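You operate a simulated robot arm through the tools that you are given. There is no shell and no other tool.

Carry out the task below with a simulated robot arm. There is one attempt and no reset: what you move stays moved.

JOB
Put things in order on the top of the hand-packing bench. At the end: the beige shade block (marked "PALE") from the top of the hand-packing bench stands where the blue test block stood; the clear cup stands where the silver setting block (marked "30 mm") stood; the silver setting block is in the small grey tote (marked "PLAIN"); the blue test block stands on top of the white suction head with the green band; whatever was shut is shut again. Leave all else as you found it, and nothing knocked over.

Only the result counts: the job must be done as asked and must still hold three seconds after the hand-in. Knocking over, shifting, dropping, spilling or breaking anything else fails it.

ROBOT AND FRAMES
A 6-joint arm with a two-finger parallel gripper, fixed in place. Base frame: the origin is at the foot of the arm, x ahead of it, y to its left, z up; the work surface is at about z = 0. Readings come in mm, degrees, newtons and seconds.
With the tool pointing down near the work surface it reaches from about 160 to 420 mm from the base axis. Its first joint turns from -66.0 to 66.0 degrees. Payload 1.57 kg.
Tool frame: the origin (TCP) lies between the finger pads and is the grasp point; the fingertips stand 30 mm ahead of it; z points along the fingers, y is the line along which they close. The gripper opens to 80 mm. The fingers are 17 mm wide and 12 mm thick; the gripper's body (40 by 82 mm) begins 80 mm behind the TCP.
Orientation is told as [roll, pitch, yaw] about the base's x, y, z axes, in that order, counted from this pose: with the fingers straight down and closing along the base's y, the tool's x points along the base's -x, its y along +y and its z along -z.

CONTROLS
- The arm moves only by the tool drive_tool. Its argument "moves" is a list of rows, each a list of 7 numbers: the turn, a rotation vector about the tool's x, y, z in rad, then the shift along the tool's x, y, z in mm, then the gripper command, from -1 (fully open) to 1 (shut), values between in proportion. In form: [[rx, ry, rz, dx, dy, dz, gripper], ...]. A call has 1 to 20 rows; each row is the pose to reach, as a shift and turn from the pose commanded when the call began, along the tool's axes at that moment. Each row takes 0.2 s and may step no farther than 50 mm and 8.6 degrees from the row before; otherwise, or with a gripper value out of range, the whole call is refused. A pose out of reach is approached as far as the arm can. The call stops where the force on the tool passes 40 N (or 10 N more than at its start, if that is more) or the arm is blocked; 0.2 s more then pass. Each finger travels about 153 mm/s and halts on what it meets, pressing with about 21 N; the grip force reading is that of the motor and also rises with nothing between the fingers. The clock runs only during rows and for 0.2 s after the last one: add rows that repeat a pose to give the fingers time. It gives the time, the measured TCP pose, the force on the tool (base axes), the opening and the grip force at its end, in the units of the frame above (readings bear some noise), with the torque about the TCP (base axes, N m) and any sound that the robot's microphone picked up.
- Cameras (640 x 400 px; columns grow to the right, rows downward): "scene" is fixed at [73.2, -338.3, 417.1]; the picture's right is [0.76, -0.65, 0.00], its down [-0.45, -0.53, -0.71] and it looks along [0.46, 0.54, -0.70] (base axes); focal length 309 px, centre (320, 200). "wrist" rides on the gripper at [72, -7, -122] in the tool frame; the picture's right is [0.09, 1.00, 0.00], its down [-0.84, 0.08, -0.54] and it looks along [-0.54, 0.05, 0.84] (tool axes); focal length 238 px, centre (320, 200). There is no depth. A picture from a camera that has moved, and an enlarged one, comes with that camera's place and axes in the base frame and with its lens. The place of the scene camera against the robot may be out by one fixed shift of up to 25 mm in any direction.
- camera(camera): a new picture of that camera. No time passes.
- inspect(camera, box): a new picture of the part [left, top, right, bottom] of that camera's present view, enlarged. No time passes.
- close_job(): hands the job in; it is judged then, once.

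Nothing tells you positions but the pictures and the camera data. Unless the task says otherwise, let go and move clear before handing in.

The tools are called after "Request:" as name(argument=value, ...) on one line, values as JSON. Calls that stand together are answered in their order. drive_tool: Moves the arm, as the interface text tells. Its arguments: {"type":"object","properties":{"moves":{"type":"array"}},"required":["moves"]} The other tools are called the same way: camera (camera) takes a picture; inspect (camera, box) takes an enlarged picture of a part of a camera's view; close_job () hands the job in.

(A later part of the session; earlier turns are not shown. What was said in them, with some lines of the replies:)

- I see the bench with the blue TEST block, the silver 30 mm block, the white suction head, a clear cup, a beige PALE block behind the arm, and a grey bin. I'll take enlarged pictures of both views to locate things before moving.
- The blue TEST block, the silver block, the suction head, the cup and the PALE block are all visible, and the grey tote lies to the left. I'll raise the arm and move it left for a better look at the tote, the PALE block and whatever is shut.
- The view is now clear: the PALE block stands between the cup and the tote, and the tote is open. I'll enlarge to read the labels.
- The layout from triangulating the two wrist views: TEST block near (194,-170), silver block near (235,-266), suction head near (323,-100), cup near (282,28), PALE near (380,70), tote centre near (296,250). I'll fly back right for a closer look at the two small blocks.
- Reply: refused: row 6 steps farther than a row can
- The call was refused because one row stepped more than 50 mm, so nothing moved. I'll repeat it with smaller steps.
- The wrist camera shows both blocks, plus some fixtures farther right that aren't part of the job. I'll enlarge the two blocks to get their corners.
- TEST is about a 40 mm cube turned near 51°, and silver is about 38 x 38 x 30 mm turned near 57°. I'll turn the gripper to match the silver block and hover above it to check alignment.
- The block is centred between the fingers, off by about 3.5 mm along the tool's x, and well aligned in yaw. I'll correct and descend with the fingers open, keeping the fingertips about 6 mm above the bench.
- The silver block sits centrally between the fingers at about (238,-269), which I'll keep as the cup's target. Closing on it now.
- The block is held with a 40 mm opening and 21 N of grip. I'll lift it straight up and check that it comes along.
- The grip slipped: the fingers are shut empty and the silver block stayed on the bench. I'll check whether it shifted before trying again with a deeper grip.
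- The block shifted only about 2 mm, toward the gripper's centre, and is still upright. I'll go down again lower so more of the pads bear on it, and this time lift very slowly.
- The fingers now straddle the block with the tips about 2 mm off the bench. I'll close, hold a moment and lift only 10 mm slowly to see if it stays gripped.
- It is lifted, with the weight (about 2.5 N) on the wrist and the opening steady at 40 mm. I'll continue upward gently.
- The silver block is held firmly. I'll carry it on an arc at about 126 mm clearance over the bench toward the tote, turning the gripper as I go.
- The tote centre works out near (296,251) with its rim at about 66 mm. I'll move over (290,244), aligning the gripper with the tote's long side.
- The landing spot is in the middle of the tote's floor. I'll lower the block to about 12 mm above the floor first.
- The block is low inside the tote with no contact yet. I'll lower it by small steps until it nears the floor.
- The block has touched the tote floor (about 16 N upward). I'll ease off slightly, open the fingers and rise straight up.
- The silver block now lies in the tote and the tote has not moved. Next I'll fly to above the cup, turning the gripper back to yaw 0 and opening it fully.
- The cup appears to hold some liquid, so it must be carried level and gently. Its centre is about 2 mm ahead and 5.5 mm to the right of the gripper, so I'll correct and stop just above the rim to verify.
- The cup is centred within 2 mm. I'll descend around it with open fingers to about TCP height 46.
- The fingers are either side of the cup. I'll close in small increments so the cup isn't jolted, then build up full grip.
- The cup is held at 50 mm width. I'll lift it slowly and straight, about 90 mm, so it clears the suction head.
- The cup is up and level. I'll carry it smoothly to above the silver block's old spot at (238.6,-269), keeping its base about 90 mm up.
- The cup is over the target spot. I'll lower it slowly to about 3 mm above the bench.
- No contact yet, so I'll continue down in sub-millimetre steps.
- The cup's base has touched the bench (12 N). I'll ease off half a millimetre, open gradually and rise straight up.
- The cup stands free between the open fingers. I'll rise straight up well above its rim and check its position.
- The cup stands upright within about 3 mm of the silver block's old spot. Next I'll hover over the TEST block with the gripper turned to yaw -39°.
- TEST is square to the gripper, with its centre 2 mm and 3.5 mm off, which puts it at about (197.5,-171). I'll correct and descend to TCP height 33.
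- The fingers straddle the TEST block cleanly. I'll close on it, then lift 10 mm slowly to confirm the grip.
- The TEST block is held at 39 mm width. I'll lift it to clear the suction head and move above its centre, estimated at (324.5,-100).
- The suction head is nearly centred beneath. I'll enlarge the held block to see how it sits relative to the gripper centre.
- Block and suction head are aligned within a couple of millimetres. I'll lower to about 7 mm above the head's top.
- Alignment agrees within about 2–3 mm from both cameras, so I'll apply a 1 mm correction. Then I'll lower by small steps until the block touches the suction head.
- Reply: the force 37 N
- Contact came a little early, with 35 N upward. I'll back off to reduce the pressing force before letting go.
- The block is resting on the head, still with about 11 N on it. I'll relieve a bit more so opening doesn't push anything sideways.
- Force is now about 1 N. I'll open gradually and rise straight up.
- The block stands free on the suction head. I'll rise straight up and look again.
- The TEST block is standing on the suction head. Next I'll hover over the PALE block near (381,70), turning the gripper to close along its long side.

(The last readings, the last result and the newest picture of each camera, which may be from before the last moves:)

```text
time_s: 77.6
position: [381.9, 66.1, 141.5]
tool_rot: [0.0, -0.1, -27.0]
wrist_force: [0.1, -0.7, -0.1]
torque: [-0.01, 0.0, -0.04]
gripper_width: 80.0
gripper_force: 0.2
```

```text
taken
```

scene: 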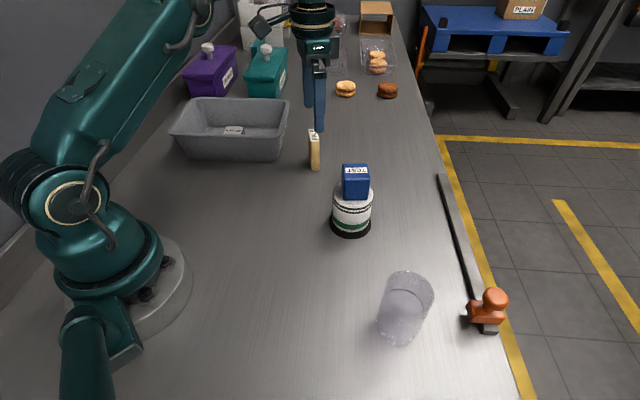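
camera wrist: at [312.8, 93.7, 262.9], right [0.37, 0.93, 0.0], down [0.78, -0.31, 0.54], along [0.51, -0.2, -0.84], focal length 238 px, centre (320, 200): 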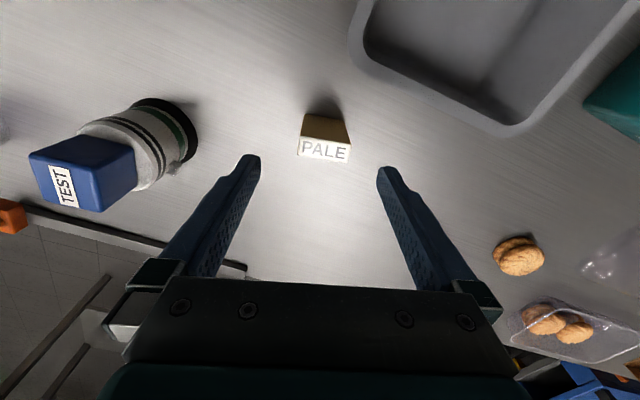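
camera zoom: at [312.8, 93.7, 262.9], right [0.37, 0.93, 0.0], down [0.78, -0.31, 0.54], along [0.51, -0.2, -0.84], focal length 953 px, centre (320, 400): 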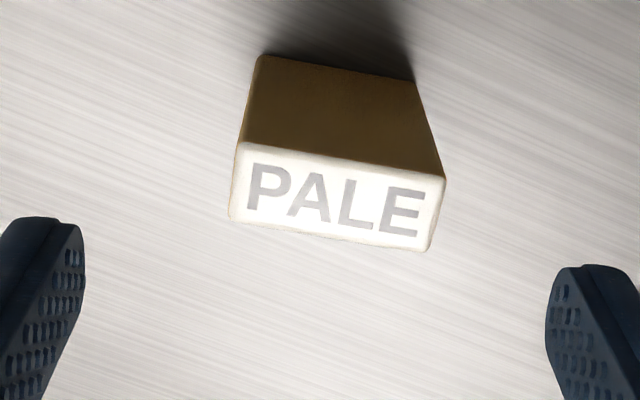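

PALE is about 42 x 16 x 75 mm, turned 4° from the gripper and 1 mm/2.5 mm off centre. I'll correct that and descend around it.

Request:
drive_tool(moves=[[0, 0, 0.075, 1, 2.5, 6, -1], [0, 0, 0.075, 1, 2.5, 20, -1], [0, 0, 0.075, 1, 2.5, 36, -1], [0, 0, 0.075, 1, 2.5, 52, -1], [0, 0, 0.075, 1, 2.5, 68, -1], [0, 0, 0.075, 1, 2.5, 82, -1], [0, 0, 0.075, 1, 2.5, 93, -1], [0, 0, 0.075, 1, 2.5, 99, -1], [0, 0, 0.075, 1, 2.5, 99, -1]])

Request:
camera(camera="wrist")

Request:
inspect(camera="wrist", box=[220, 110, 420, 290])

Request:
inspect(camera="scene", box=[240, 60, 400, 200])

```text
time_s: 79.6
position: [381.7, 68.8, 41.6]
tool_rot: [0.0, -0.1, -31.3]
wrist_force: [0.1, -0.4, -0.4]
torque: [0.04, 0.0, 0.0]
gripper_width: 80.1
gripper_force: 0.0
```

```text
taken
camera wrist: at [315.7, 101.0, 163.2], right [0.44, 0.9, 0.0], down [0.75, -0.37, 0.54], along [0.49, -0.24, -0.84], focal length 238 px, centre (320, 200)
```

wrist: 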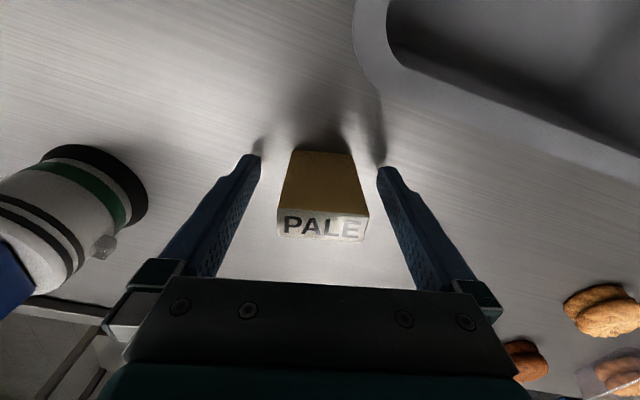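

```text
2.22 times, centred on (320, 200) of wrist
camera zoom: at [315.7, 101.0, 163.2], right [0.44, 0.9, 0.0], down [0.75, -0.37, 0.54], along [0.49, -0.24, -0.84], focal length 530 px, centre (320, 200)
```

zoom: 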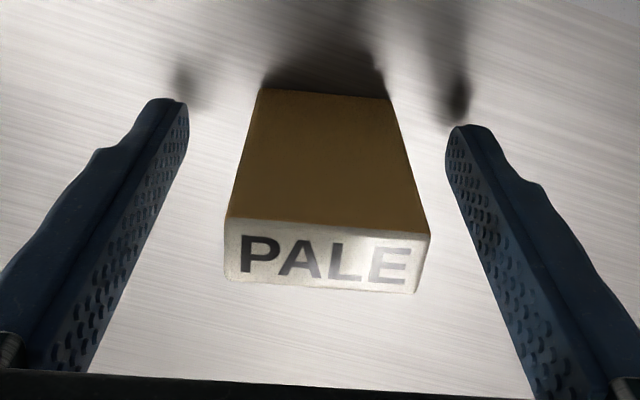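

```text
2.86 times, centred on (320, 130) of scene
camera zoom: at [73.2, -338.3, 417.1], right [0.76, -0.65, 0.0], down [-0.45, -0.53, -0.71], along [0.46, 0.54, -0.7], focal length 882 px, centre (320, 400)
```

zoom: 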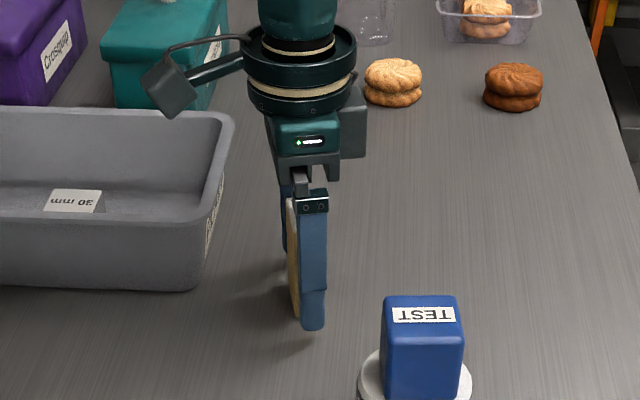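

The fingers are centred on PALE. I'll close gradually, then lift 10 mm slowly.

Request:
drive_tool(moves=[[0, 0, 0, 0, 0, 0, -0.5], [0, 0, 0, 0, 0, 0, -0.25], [0, 0, 0, 0, 0, 0, -0.15], [0, 0, 0, 0, 0, 0, -0.1], [0, 0, 0, 0, 0, 0, -0.05], [0, 0, 0, 0, 0, 0, 0.0], [0, 0, 0, 0, 0, 0, 0.1], [0, 0, 0, 0, 0, 0, 1], [0, 0, 0, 0, 0, 0, 1], [0, 0, 0, 0, 0, 0, 1], [0, 0, 0, 0, 0, -1.5, 1], [0, 0, 0, 0, 0, -3, 1], [0, 0, 0, 0, 0, -5, 1], [0, 0, 0, 0, 0, -7.5, 1], [0, 0, 0, 0, 0, -10, 1], [0, 0, 0, 0, 0, -10, 1]])

Request:
inspect(camera="wrist", box=[220, 110, 420, 290])

Request:
inspect(camera="scene", box=[240, 60, 400, 200])

```text
time_s: 83.0
position: [382.7, 70.9, 53.5]
tool_rot: [0.1, -0.1, -31.3]
wrist_force: [1.2, -0.3, -0.5]
torque: [0.02, -0.01, -0.02]
gripper_width: 43.2
gripper_force: 20.2
```

```text
2.22 times, centred on (320, 200) of wrist
camera zoom: at [316.1, 102.2, 173.8], right [0.44, 0.9, 0.0], down [0.75, -0.37, 0.54], along [0.49, -0.24, -0.84], focal length 530 px, centre (320, 200)
```

zoom: 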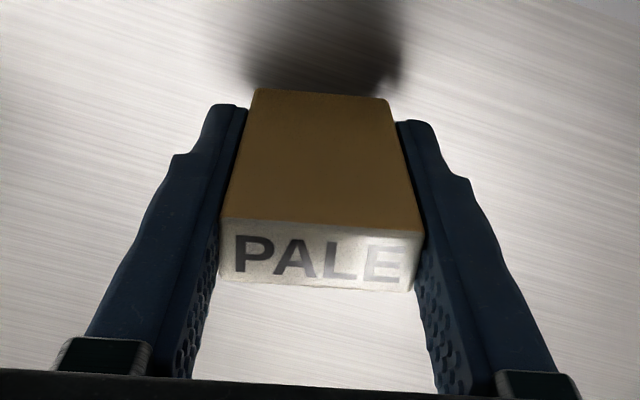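

```text
2.86 times, centred on (320, 130) of scene
camera zoom: at [73.2, -338.3, 417.1], right [0.76, -0.65, 0.0], down [-0.45, -0.53, -0.71], along [0.46, 0.54, -0.7], focal length 882 px, centre (320, 400)
```

zoom: 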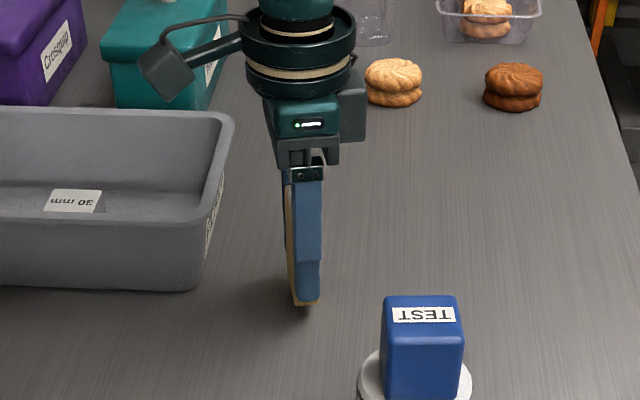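

PALE is held at 43 mm width and came up cleanly. I'll lift it to clear the TEST block on the suction head.

Request:
drive_tool(moves=[[0, 0, 0, 0, 0, -4, 1], [0, 0, 0, 0, 0, -11, 1], [0, 0, 0, 0, 0, -21, 1], [0, 0, 0, 0, 0, -33, 1], [0, 0, 0, 0, 0, -46, 1], [0, 0, 0, 0, 0, -59, 1], [0, 0, 0, 0, 0, -72, 1], [0, 0, 0, 0, 0, -85, 1], [0, 0, 0, 0, 0, -98, 1], [0, 0, 0, 0, 0, -109, 1], [0, 0, 0, 0, 0, -117, 1], [0, 0, 0, 0, 0, -120, 1], [0, 0, 0, 0, 0, -120, 1]])

Request:
camera(camera="wrist")

Request:
camera(camera="scene")

```text
time_s: 85.8
position: [378.2, 70.5, 170.8]
tool_rot: [0.0, -0.1, -31.3]
wrist_force: [1.3, 0.2, -1.2]
torque: [0.04, 0.0, -0.03]
gripper_width: 43.6
gripper_force: 20.6
```

```text
taken
camera wrist: at [312.2, 102.2, 292.9], right [0.44, 0.9, 0.0], down [0.75, -0.37, 0.54], along [0.49, -0.24, -0.84], focal length 238 px, centre (320, 200)
```

wrist: 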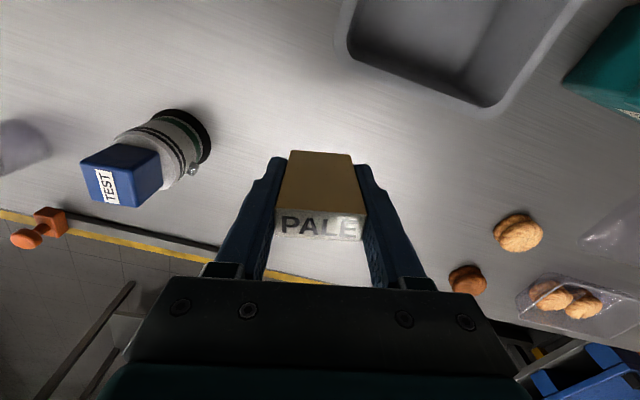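

```text
taken
```

scene: 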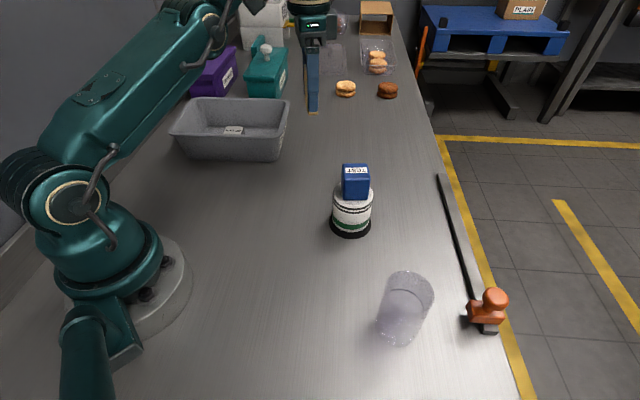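

All clear; the tote and TEST stack are undisturbed. I'll carry PALE to above the TEST block's old spot at about (198,-171).

Request:
drive_tool(moves=[[0, 0, 0.002, 0.3, -3, 0, 1], [0, 0, 0.005, 1.1, -10.6, 0, 1], [0, 0, 0.01, 2.3, -22.6, 0, 1], [0, 0, 0.018, 4, -39.2, 0, 1], [0, 0, 0.027, 6.2, -60.3, 0, 1], [0, 0, 0.038, 8.7, -84.4, 0, 1], [0, 0, 0.049, 11.2, -108.5, 0, 1], [0, 0, 0.06, 13.7, -132.7, 0, 1], [0, 0, 0.071, 16.2, -156.8, 0, 1], [0, 0, 0.082, 18.7, -180.9, 0, 1], [0, 0, 0.092, 21.1, -205, 0, 1], [0, 0, 0.103, 23.6, -229.1, 0, 1], [0, 0, 0.113, 25.8, -250.2, 0, 1], [0, 0, 0.121, 27.7, -268.3, 0, 1], [0, 0, 0.128, 29.2, -283.4, 0, 1], [0, 0, 0.133, 30.3, -294, 0, 1], [0, 0, 0.136, 31, -300, 0, 1], [0, 0, 0.136, 31.1, -301.5, 0, 1], [0, 0, 0.136, 31.1, -301.5, 0, 1]])

Request:
camera(camera="wrist")

Request:
camera(camera="scene")

```text
time_s: 89.8
position: [283.0, -250.9, 177.8]
tool_rot: [0.1, 0.2, -39.0]
wrist_force: [0.2, -0.1, 0.1]
torque: [0.02, -0.02, -0.01]
gripper_width: 43.6
gripper_force: 21.0
out of reach, approached as far as the arm can: row 2, 3, 4, 5, 6, 7, 8, 9, 10, 11, 12, 13, 14, 15, 16, 17, 18, 19
```

```text
taken
camera wrist: at [223.3, -211.0, 299.2], right [0.56, 0.83, 0.0], down [0.7, -0.47, 0.54], along [0.45, -0.3, -0.84], focal length 238 px, centre (320, 200)
```

wrist: 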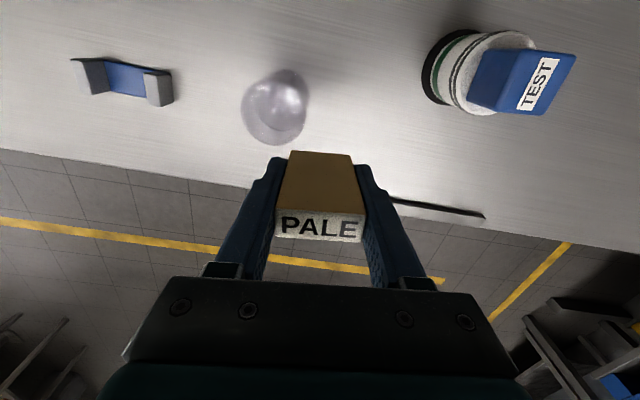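

```text
taken
```

scene: 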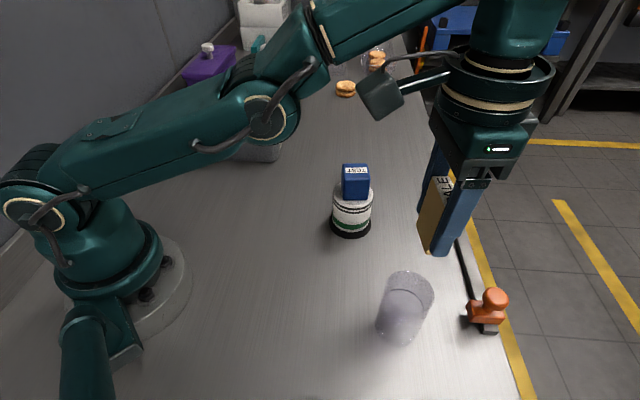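

The arm stretched to its limit and swept at full reach instead of retracting, ending near (283,-251,178) with PALE still held and nothing touched. I'll send a no-shift row to learn what pose is now commanded.

Request:
drive_tool(moves=[[0, 0, 0, 0, 0, 0, 1]])

```text
time_s: 90.2
position: [284.2, -251.0, 177.0]
tool_rot: [0.1, 0.1, -39.2]
wrist_force: [0.0, 0.0, -0.3]
torque: [0.02, -0.05, 0.01]
gripper_width: 43.3
gripper_force: 21.1
```

It now reports no reach problem, so the commanded pose matches the actual one. I'll try a small retract with a slight descent to leave the stretched configuration.

Request:
drive_tool(moves=[[0, 0, 0, 2, 0, 3, 1], [0, 0, 0, 6, 0.4, 6, 1], [0, 0, 0, 10, 0.7, 9, 1], [0, 0, 0, 10, 0.7, 9, 1]])

```text
time_s: 91.2
position: [275.5, -242.4, 170.4]
tool_rot: [0.2, -0.1, -39.1]
wrist_force: [0.0, -0.1, -0.8]
torque: [0.0, 0.01, 0.0]
gripper_width: 43.4
gripper_force: 20.9
out of reach, approached as far as the arm can: row 1, 2
```

That worked and the arm is bending normally again. I'll continue retracting toward (198,-171.5) in moderate steps.

Request:
drive_tool(moves=[[0, 0, 0, 5, 0.3, 2, 1], [0, 0, 0, 12, 0.7, 4, 1], [0, 0, 0, 20, 1.2, 5, 1], [0, 0, 0, 30, 1.8, 5, 1], [0, 0, 0, 40, 2.4, 5, 1], [0, 0, 0, 50, 3, 5, 1], [0, 0, 0, 60, 3.6, 5, 1], [0, 0, 0, 70, 4.2, 5, 1], [0, 0, 0, 80, 4.8, 5, 1], [0, 0, 0, 90, 5.4, 5, 1], [0, 0, 0, 98, 5.9, 5, 1], [0, 0, 0, 103, 6.1, 5, 1], [0, 0, 0, 104.7, 6.2, 5, 1], [0, 0, 0, 104.7, 6.2, 5, 1], [0, 0, 0, 104.7, 6.2, 5, 1]])

Request:
camera(camera="wrist")

Request:
camera(camera="scene")

```text
time_s: 94.4
position: [198.3, -171.8, 166.0]
tool_rot: [0.1, 0.0, -39.0]
wrist_force: [-0.5, 0.2, 0.1]
torque: [0.01, 0.03, -0.01]
gripper_width: 43.2
gripper_force: 20.8
```

```text
taken
camera wrist: at [137.1, -131.8, 288.2], right [0.56, 0.83, 0.0], down [0.7, -0.47, 0.54], along [0.45, -0.3, -0.84], focal length 238 px, centre (320, 200)
```

wrist: 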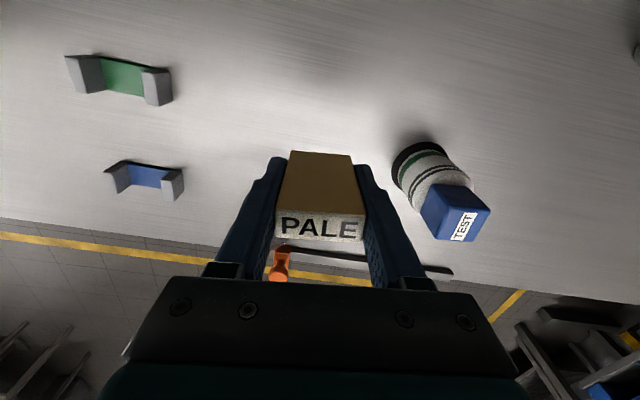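

```text
taken
```

scene: 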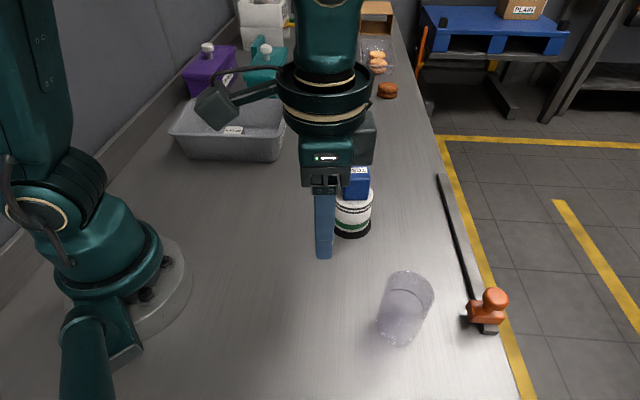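

PALE is above the target spot. I'll lower it to about 4 mm above the bench.

Request:
drive_tool(moves=[[0, 0, 0, 0, 0, 4, 1], [0, 0, 0, 0, 0, 11, 1], [0, 0, 0, 0, 0, 21, 1], [0, 0, 0, 0, 0, 33, 1], [0, 0, 0, 0, 0, 46, 1], [0, 0, 0, 0, 0, 59, 1], [0, 0, 0, 0, 0, 72, 1], [0, 0, 0, 0, 0, 85, 1], [0, 0, 0, 0, 0, 97, 1], [0, 0, 0, 0, 0, 107, 1], [0, 0, 0, 0, 0, 114, 1], [0, 0, 0, 0, 0, 118, 1], [0, 0, 0, 0, 0, 120, 1], [0, 0, 0, 0, 0, 120, 1]])

Request:
inspect(camera="scene", box=[280, 250, 440, 350])

Request:
inspect(camera="wrist", box=[220, 110, 420, 290])

```text
time_s: 97.4
position: [198.4, -169.9, 45.4]
tool_rot: [0.1, -0.1, -39.1]
wrist_force: [-0.2, 0.0, -0.8]
torque: [-0.01, 0.03, 0.0]
gripper_width: 43.7
gripper_force: 20.8
```

```text
4.00 times, centred on (360, 300) of scene
camera zoom: at [73.2, -338.3, 417.1], right [0.76, -0.65, 0.0], down [-0.45, -0.53, -0.71], along [0.46, 0.54, -0.7], focal length 1236 px, centre (160, -200)
```

zoom: 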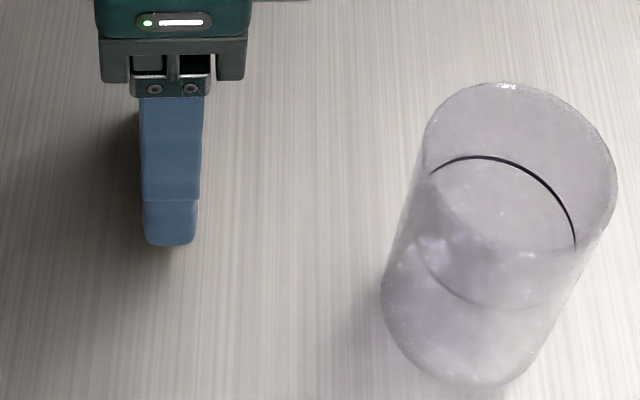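

```text
2.22 times, centred on (320, 200) of wrist
camera zoom: at [137.3, -130.2, 167.2], right [0.56, 0.83, 0.0], down [0.7, -0.47, 0.54], along [0.45, -0.3, -0.84], focal length 530 px, centre (320, 200)
```

zoom: 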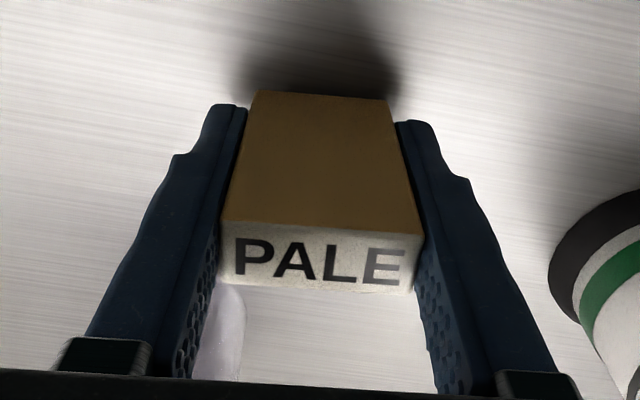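

In the scene picture the gripper lines up with the TEST block's old footprint within a couple of millimetres. I'll lower by small steps to contact.

Request:
drive_tool(moves=[[0, 0, 0, 0, 0, 0.8, 1], [0, 0, 0, 0, 0, 1.6, 1], [0, 0, 0, 0, 0, 2.4, 1], [0, 0, 0, 0, 0, 2.4, 1]])

```text
time_s: 98.4
position: [197.9, -170.2, 43.8]
tool_rot: [0.2, -0.2, -39.0]
wrist_force: [0.3, -0.2, -0.6]
torque: [0.04, 0.03, 0.02]
gripper_width: 43.3
gripper_force: 21.1
```

Request:
drive_tool(moves=[[0, 0, 0, 0, 0, 0.5, 1], [0, 0, 0, 0, 0, 1.0, 1], [0, 0, 0, 0, 0, 1.4, 1], [0, 0, 0, 0, 0, 1.4, 1]])

```text
time_s: 99.4
position: [198.7, -170.2, 42.6]
tool_rot: [0.1, -0.1, -39.0]
wrist_force: [0.1, -0.8, 2.9]
torque: [-0.08, -0.01, 0.02]
gripper_width: 43.4
gripper_force: 21.2
```

PALE is just touching the bench (3 N). I'll open slowly and check that it stands.

Request:
drive_tool(moves=[[0, 0, 0, 0, 0, 0.2, -0.06], [0, 0, 0, 0, 0, 0.2, -0.1], [0, 0, 0, 0, 0, 0.2, -0.14], [0, 0, 0, 0, 0, 0.2, -0.2], [0, 0, 0, 0, 0, 0.2, -0.35], [0, 0, 0, 0, 0, 0.2, -0.6], [0, 0, 0, 0, 0, 0.2, -0.8], [0, 0, 0, 0, 0, 0.2, -0.8]])

Request:
inspect(camera="wrist", box=[220, 110, 420, 290])

Request:
inspect(camera="scene", box=[280, 250, 440, 350])

```text
time_s: 101.2
position: [197.2, -169.9, 41.1]
tool_rot: [0.1, -0.1, -39.0]
wrist_force: [-0.7, 0.8, -0.4]
torque: [-0.02, 0.03, -0.01]
gripper_width: 72.3
gripper_force: 0.1
```

```text
2.22 times, centred on (320, 200) of wrist
camera zoom: at [136.5, -130.1, 163.2], right [0.56, 0.83, 0.0], down [0.7, -0.47, 0.54], along [0.45, -0.3, -0.84], focal length 530 px, centre (320, 200)
```

zoom: 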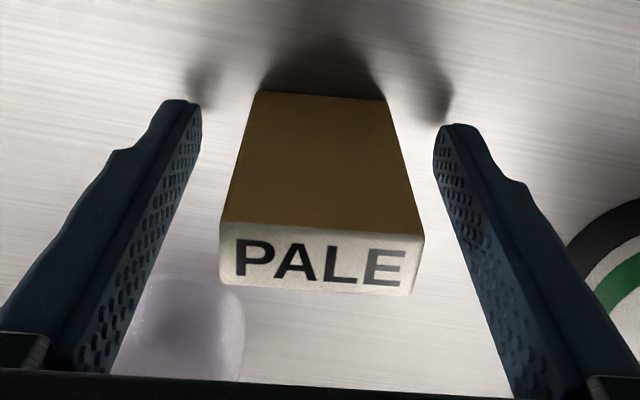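

```text
4.00 times, centred on (360, 300) of scene
camera zoom: at [73.2, -338.3, 417.1], right [0.76, -0.65, 0.0], down [-0.45, -0.53, -0.71], along [0.46, 0.54, -0.7], focal length 1236 px, centre (160, -200)
```

zoom: 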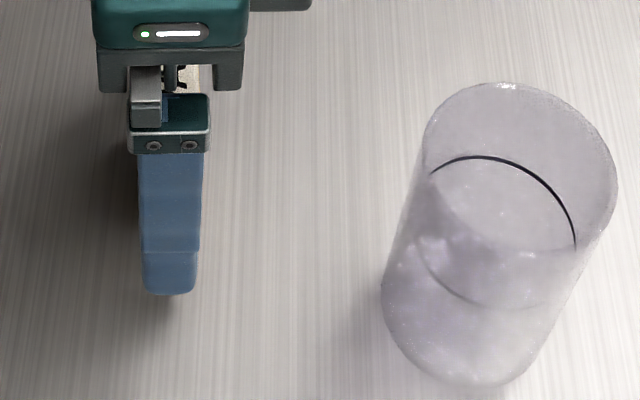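

PALE stands free between the open fingers. I'll rise straight up well above it and then check every object.

Request:
drive_tool(moves=[[0, 0, 0, 0, 0, -4, -0.8], [0, 0, 0, 0, 0, -12, -0.8], [0, 0, 0, 0, 0, -24, -0.8], [0, 0, 0, 0, 0, -38, -0.9], [0, 0, 0, 0, 0, -54, -1], [0, 0, 0, 0, 0, -72, -1], [0, 0, 0, 0, 0, -90, -1], [0, 0, 0, 0, 0, -108, -1], [0, 0, 0, 0, 0, -124, -1], [0, 0, 0, 0, 0, -136, -1], [0, 0, 0, 0, 0, -140, -1], [0, 0, 0, 0, 0, -140, -1]])

Request:
camera(camera="wrist")

Request:
camera(camera="scene")

Request:
inspect(camera="scene", box=[280, 250, 440, 350])

```text
time_s: 103.8
position: [198.1, -171.3, 182.8]
tool_rot: [0.1, 0.0, -38.9]
wrist_force: [0.5, -0.1, -0.4]
torque: [-0.01, 0.01, 0.01]
gripper_width: 79.8
gripper_force: 0.1
```

```text
taken
camera wrist: at [136.4, -131.5, 304.7], right [0.56, 0.83, 0.0], down [0.7, -0.47, 0.54], along [0.45, -0.3, -0.84], focal length 238 px, centre (320, 200)
```

wrist: 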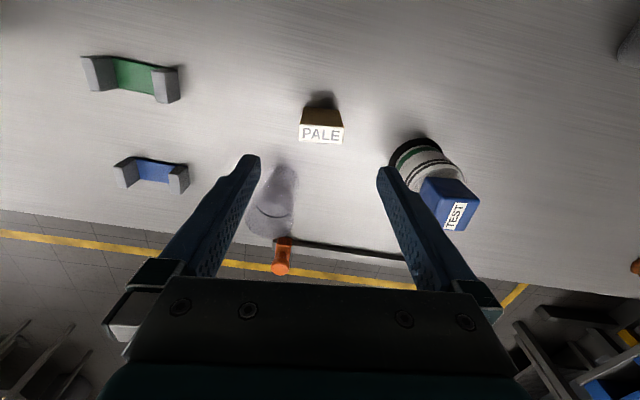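

```text
taken
```

scene: 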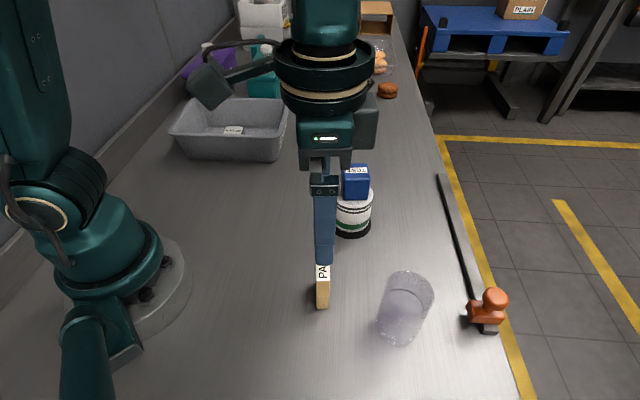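

```text
4.00 times, centred on (360, 300) of scene
camera zoom: at [73.2, -338.3, 417.1], right [0.76, -0.65, 0.0], down [-0.45, -0.53, -0.71], along [0.46, 0.54, -0.7], focal length 1236 px, centre (160, -200)
```

zoom: 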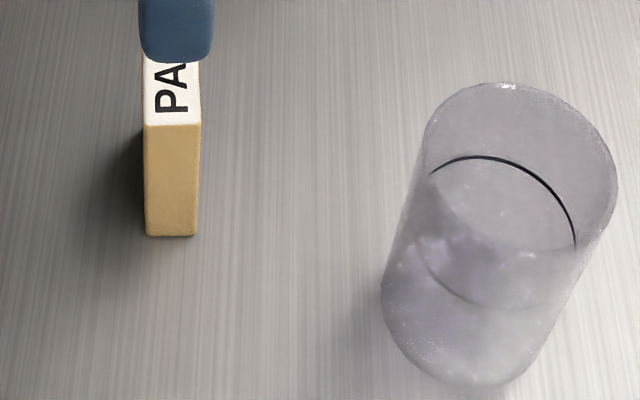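

PALE stands on the TEST block's old footprint within about 1–2 mm. I'll move the arm up and away and check the tote's label and the whole bench.

Request:
drive_tool(moves=[[0, 0, 0, 10, 0, -10, -1], [0, 0, 0, 20, 15, -20, -1], [0, 0, 0, 25, 40, -30, -1], [0, 0, 0, 25, 70, -40, -1], [0, 0, 0, 25, 100, -45, -1], [0, 0, 0, 25, 130, -50, -1], [0, 0, 0, 25, 155, -50, -1], [0, 0, 0, 25, 155, -50, -1]])

Request:
camera(camera="scene")

Request:
inspect(camera="scene", box=[210, 90, 310, 165])

Request:
inspect(camera="scene", box=[300, 140, 460, 360])

Request:
camera(camera="wrist")

```text
time_s: 105.6
position: [279.5, -33.6, 233.8]
tool_rot: [-0.1, -0.1, -39.2]
wrist_force: [-0.3, 0.1, 0.3]
torque: [-0.03, 0.02, 0.01]
gripper_width: 80.1
gripper_force: 0.0
```

```text
taken
```

scene: 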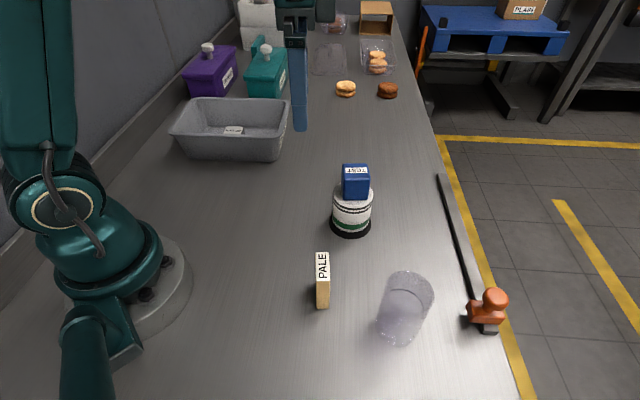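

```text
5.33 times, centred on (260, 128) of scene
camera zoom: at [73.2, -338.3, 417.1], right [0.76, -0.65, 0.0], down [-0.45, -0.53, -0.71], along [0.46, 0.54, -0.7], focal length 1647 px, centre (640, 587)
```

zoom: 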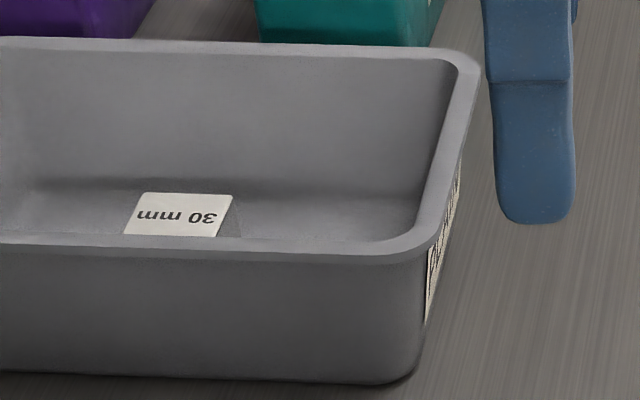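

```text
1.82 times, centred on (380, 250) of scene
camera zoom: at [73.2, -338.3, 417.1], right [0.76, -0.65, 0.0], down [-0.45, -0.53, -0.71], along [0.46, 0.54, -0.7], focal length 562 px, centre (211, 109)
```

zoom: 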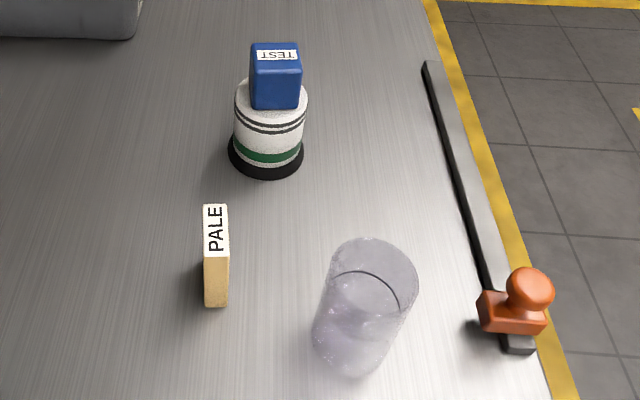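

```text
taken
camera wrist: at [217.6, 6.8, 355.3], right [0.56, 0.83, 0.0], down [0.7, -0.47, 0.54], along [0.45, -0.3, -0.84], focal length 238 px, centre (320, 200)
```

wrist: 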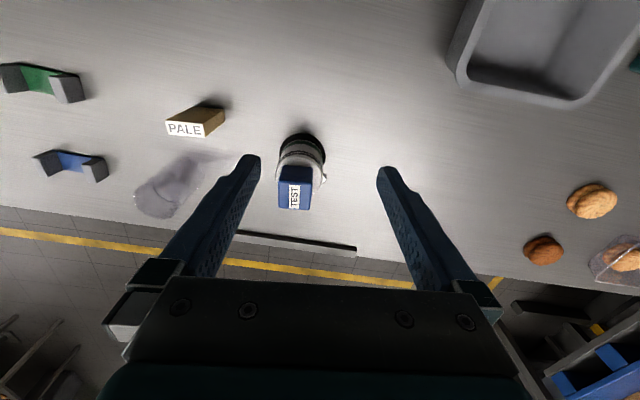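

Everything stands as intended. To be sure about the tote's marking, I'll swing the wrist camera to the right, well above the bench, so it can see the tote's labelled end.

Request:
drive_tool(moves=[[0, 0, -0.12, -7, -13, 0, -1], [0, 0, -0.24, -14, -26, 0, -1], [0, 0, -0.36, -21, -39, 0, -1], [0, 0, -0.48, -28, -52, 0, -1], [0, 0, -0.6, -35, -66, 0, -1], [0, 0, -0.72, -42, -79, 0, -1], [0, 0, -0.84, -49, -92, 0, -1], [0, 0, -0.96, -56, -105, 0, -1], [0, 0, -1.08, -63, -118, 0, -1], [0, 0, -1.2, -69.6, -131.6, 0, -1], [0, 0, -1.2, -69.6, -131.6, 0, -1]])

Request:
camera(camera="wrist")

Request:
inspect(camera="wrist", box=[400, 120, 640, 320])

Request:
camera(camera="scene")

```text
time_s: 108.0
position: [245.6, -179.4, 233.5]
tool_rot: [0.0, -0.1, 29.8]
wrist_force: [-0.3, -0.2, -0.3]
torque: [-0.02, 0.02, 0.02]
gripper_width: 79.9
gripper_force: 0.1
```

```text
taken
camera wrist: at [185.6, -220.7, 355.0], right [-0.57, 0.82, 0.0], down [0.69, 0.48, 0.54], along [0.44, 0.31, -0.84], focal length 238 px, centre (320, 200)
```

wrist: 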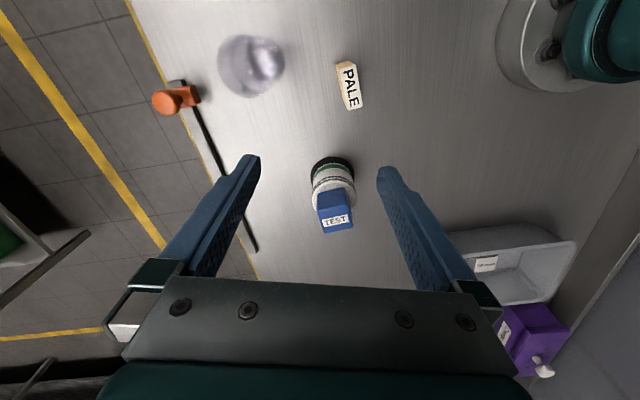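

```text
2.00 times, centred on (520, 220) of wrist
camera zoom: at [185.6, -220.7, 355.0], right [-0.57, 0.82, 0.0], down [0.69, 0.48, 0.54], along [0.44, 0.31, -0.84], focal length 477 px, centre (-80, 160)
```

zoom: 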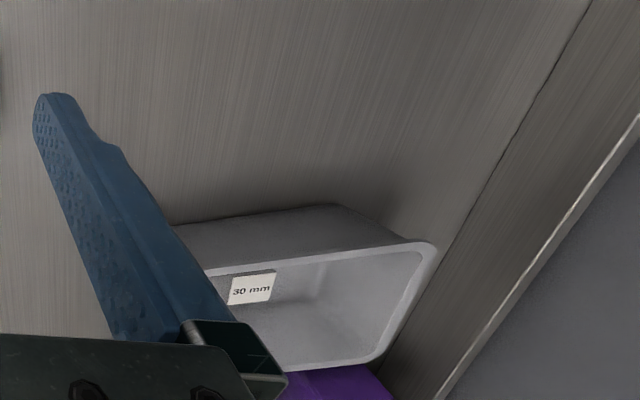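

```text
taken
```

scene: 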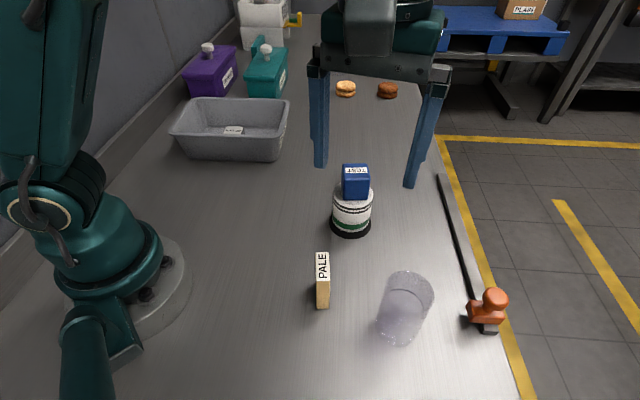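

The finger hides the tote's end from here. I'll enlarge the scene camera's view of the label and the final placements instead.

Request:
inspect(camera="scene", box=[270, 105, 302, 155])

Request:
inspect(camera="scene", box=[480, 0, 560, 50])

Request:
inspect(camera="wrist", box=[200, 20, 400, 250])

```text
8.00 times, centred on (286, 130) of scene
camera zoom: at [73.2, -338.3, 417.1], right [0.76, -0.65, 0.0], down [-0.45, -0.53, -0.71], along [0.46, 0.54, -0.7], focal length 2471 px, centre (592, 760)
```

zoom: 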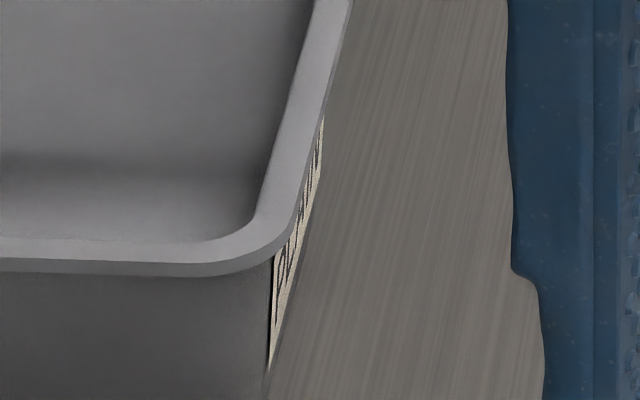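

```text
8.00 times, centred on (520, 25) of scene
camera zoom: at [73.2, -338.3, 417.1], right [0.76, -0.65, 0.0], down [-0.45, -0.53, -0.71], along [0.46, 0.54, -0.7], focal length 2471 px, centre (-1280, 1600)
```

zoom: 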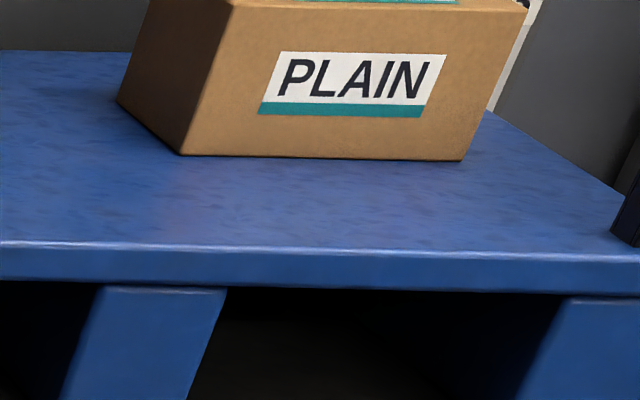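

```text
1.74 times, centred on (300, 135) of wrist
camera zoom: at [185.6, -220.7, 355.0], right [-0.57, 0.82, 0.0], down [0.69, 0.48, 0.54], along [0.44, 0.31, -0.84], focal length 414 px, centre (355, 313)
```

zoom: 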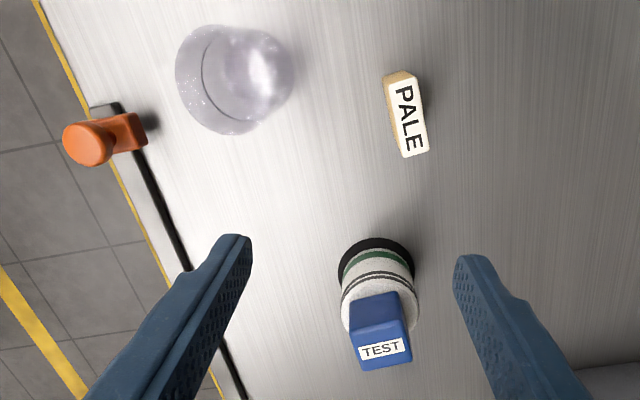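

All four items are in place: PALE is on the TEST block's old spot, the cup is on the silver block's old spot, and silver is in the only grey tote. The TEST block stands on the green-banded suction head. I opened nothing, the gripper is empty, and the arm is well clear, so I'm handing in the job. I could see the tote's label but not read it.

Request:
close_job()

```text
The job is handed in.
```

The job is handed in, and in the last pictures everything stood where you asked:

- **Silver block ("30 mm"):** it is in the grey tote. My first grip slipped and nudged the block about 2 mm before I carried it over. I could see the tote's label but not read it. It is the only grey tote I saw on the bench.
- **Clear cup:** it stands upright about 3 mm from where the silver block stood, as judged from the pictures. It may hold some liquid; I saw none spilled.
- **Blue test block:** it stands on the suction head with the green band, about 3 mm off centre. Pressing it down moved the suction head by roughly 1 mm.
- **Beige block ("PALE"):** it stands within about 2 mm of where the blue block stood. While carrying it, the arm stretched to its limit and swung wide at height. It touched nothing, and I brought it back in.

I opened nothing, so nothing needed shutting again. The gripper is empty and the arm is clear of the bench.
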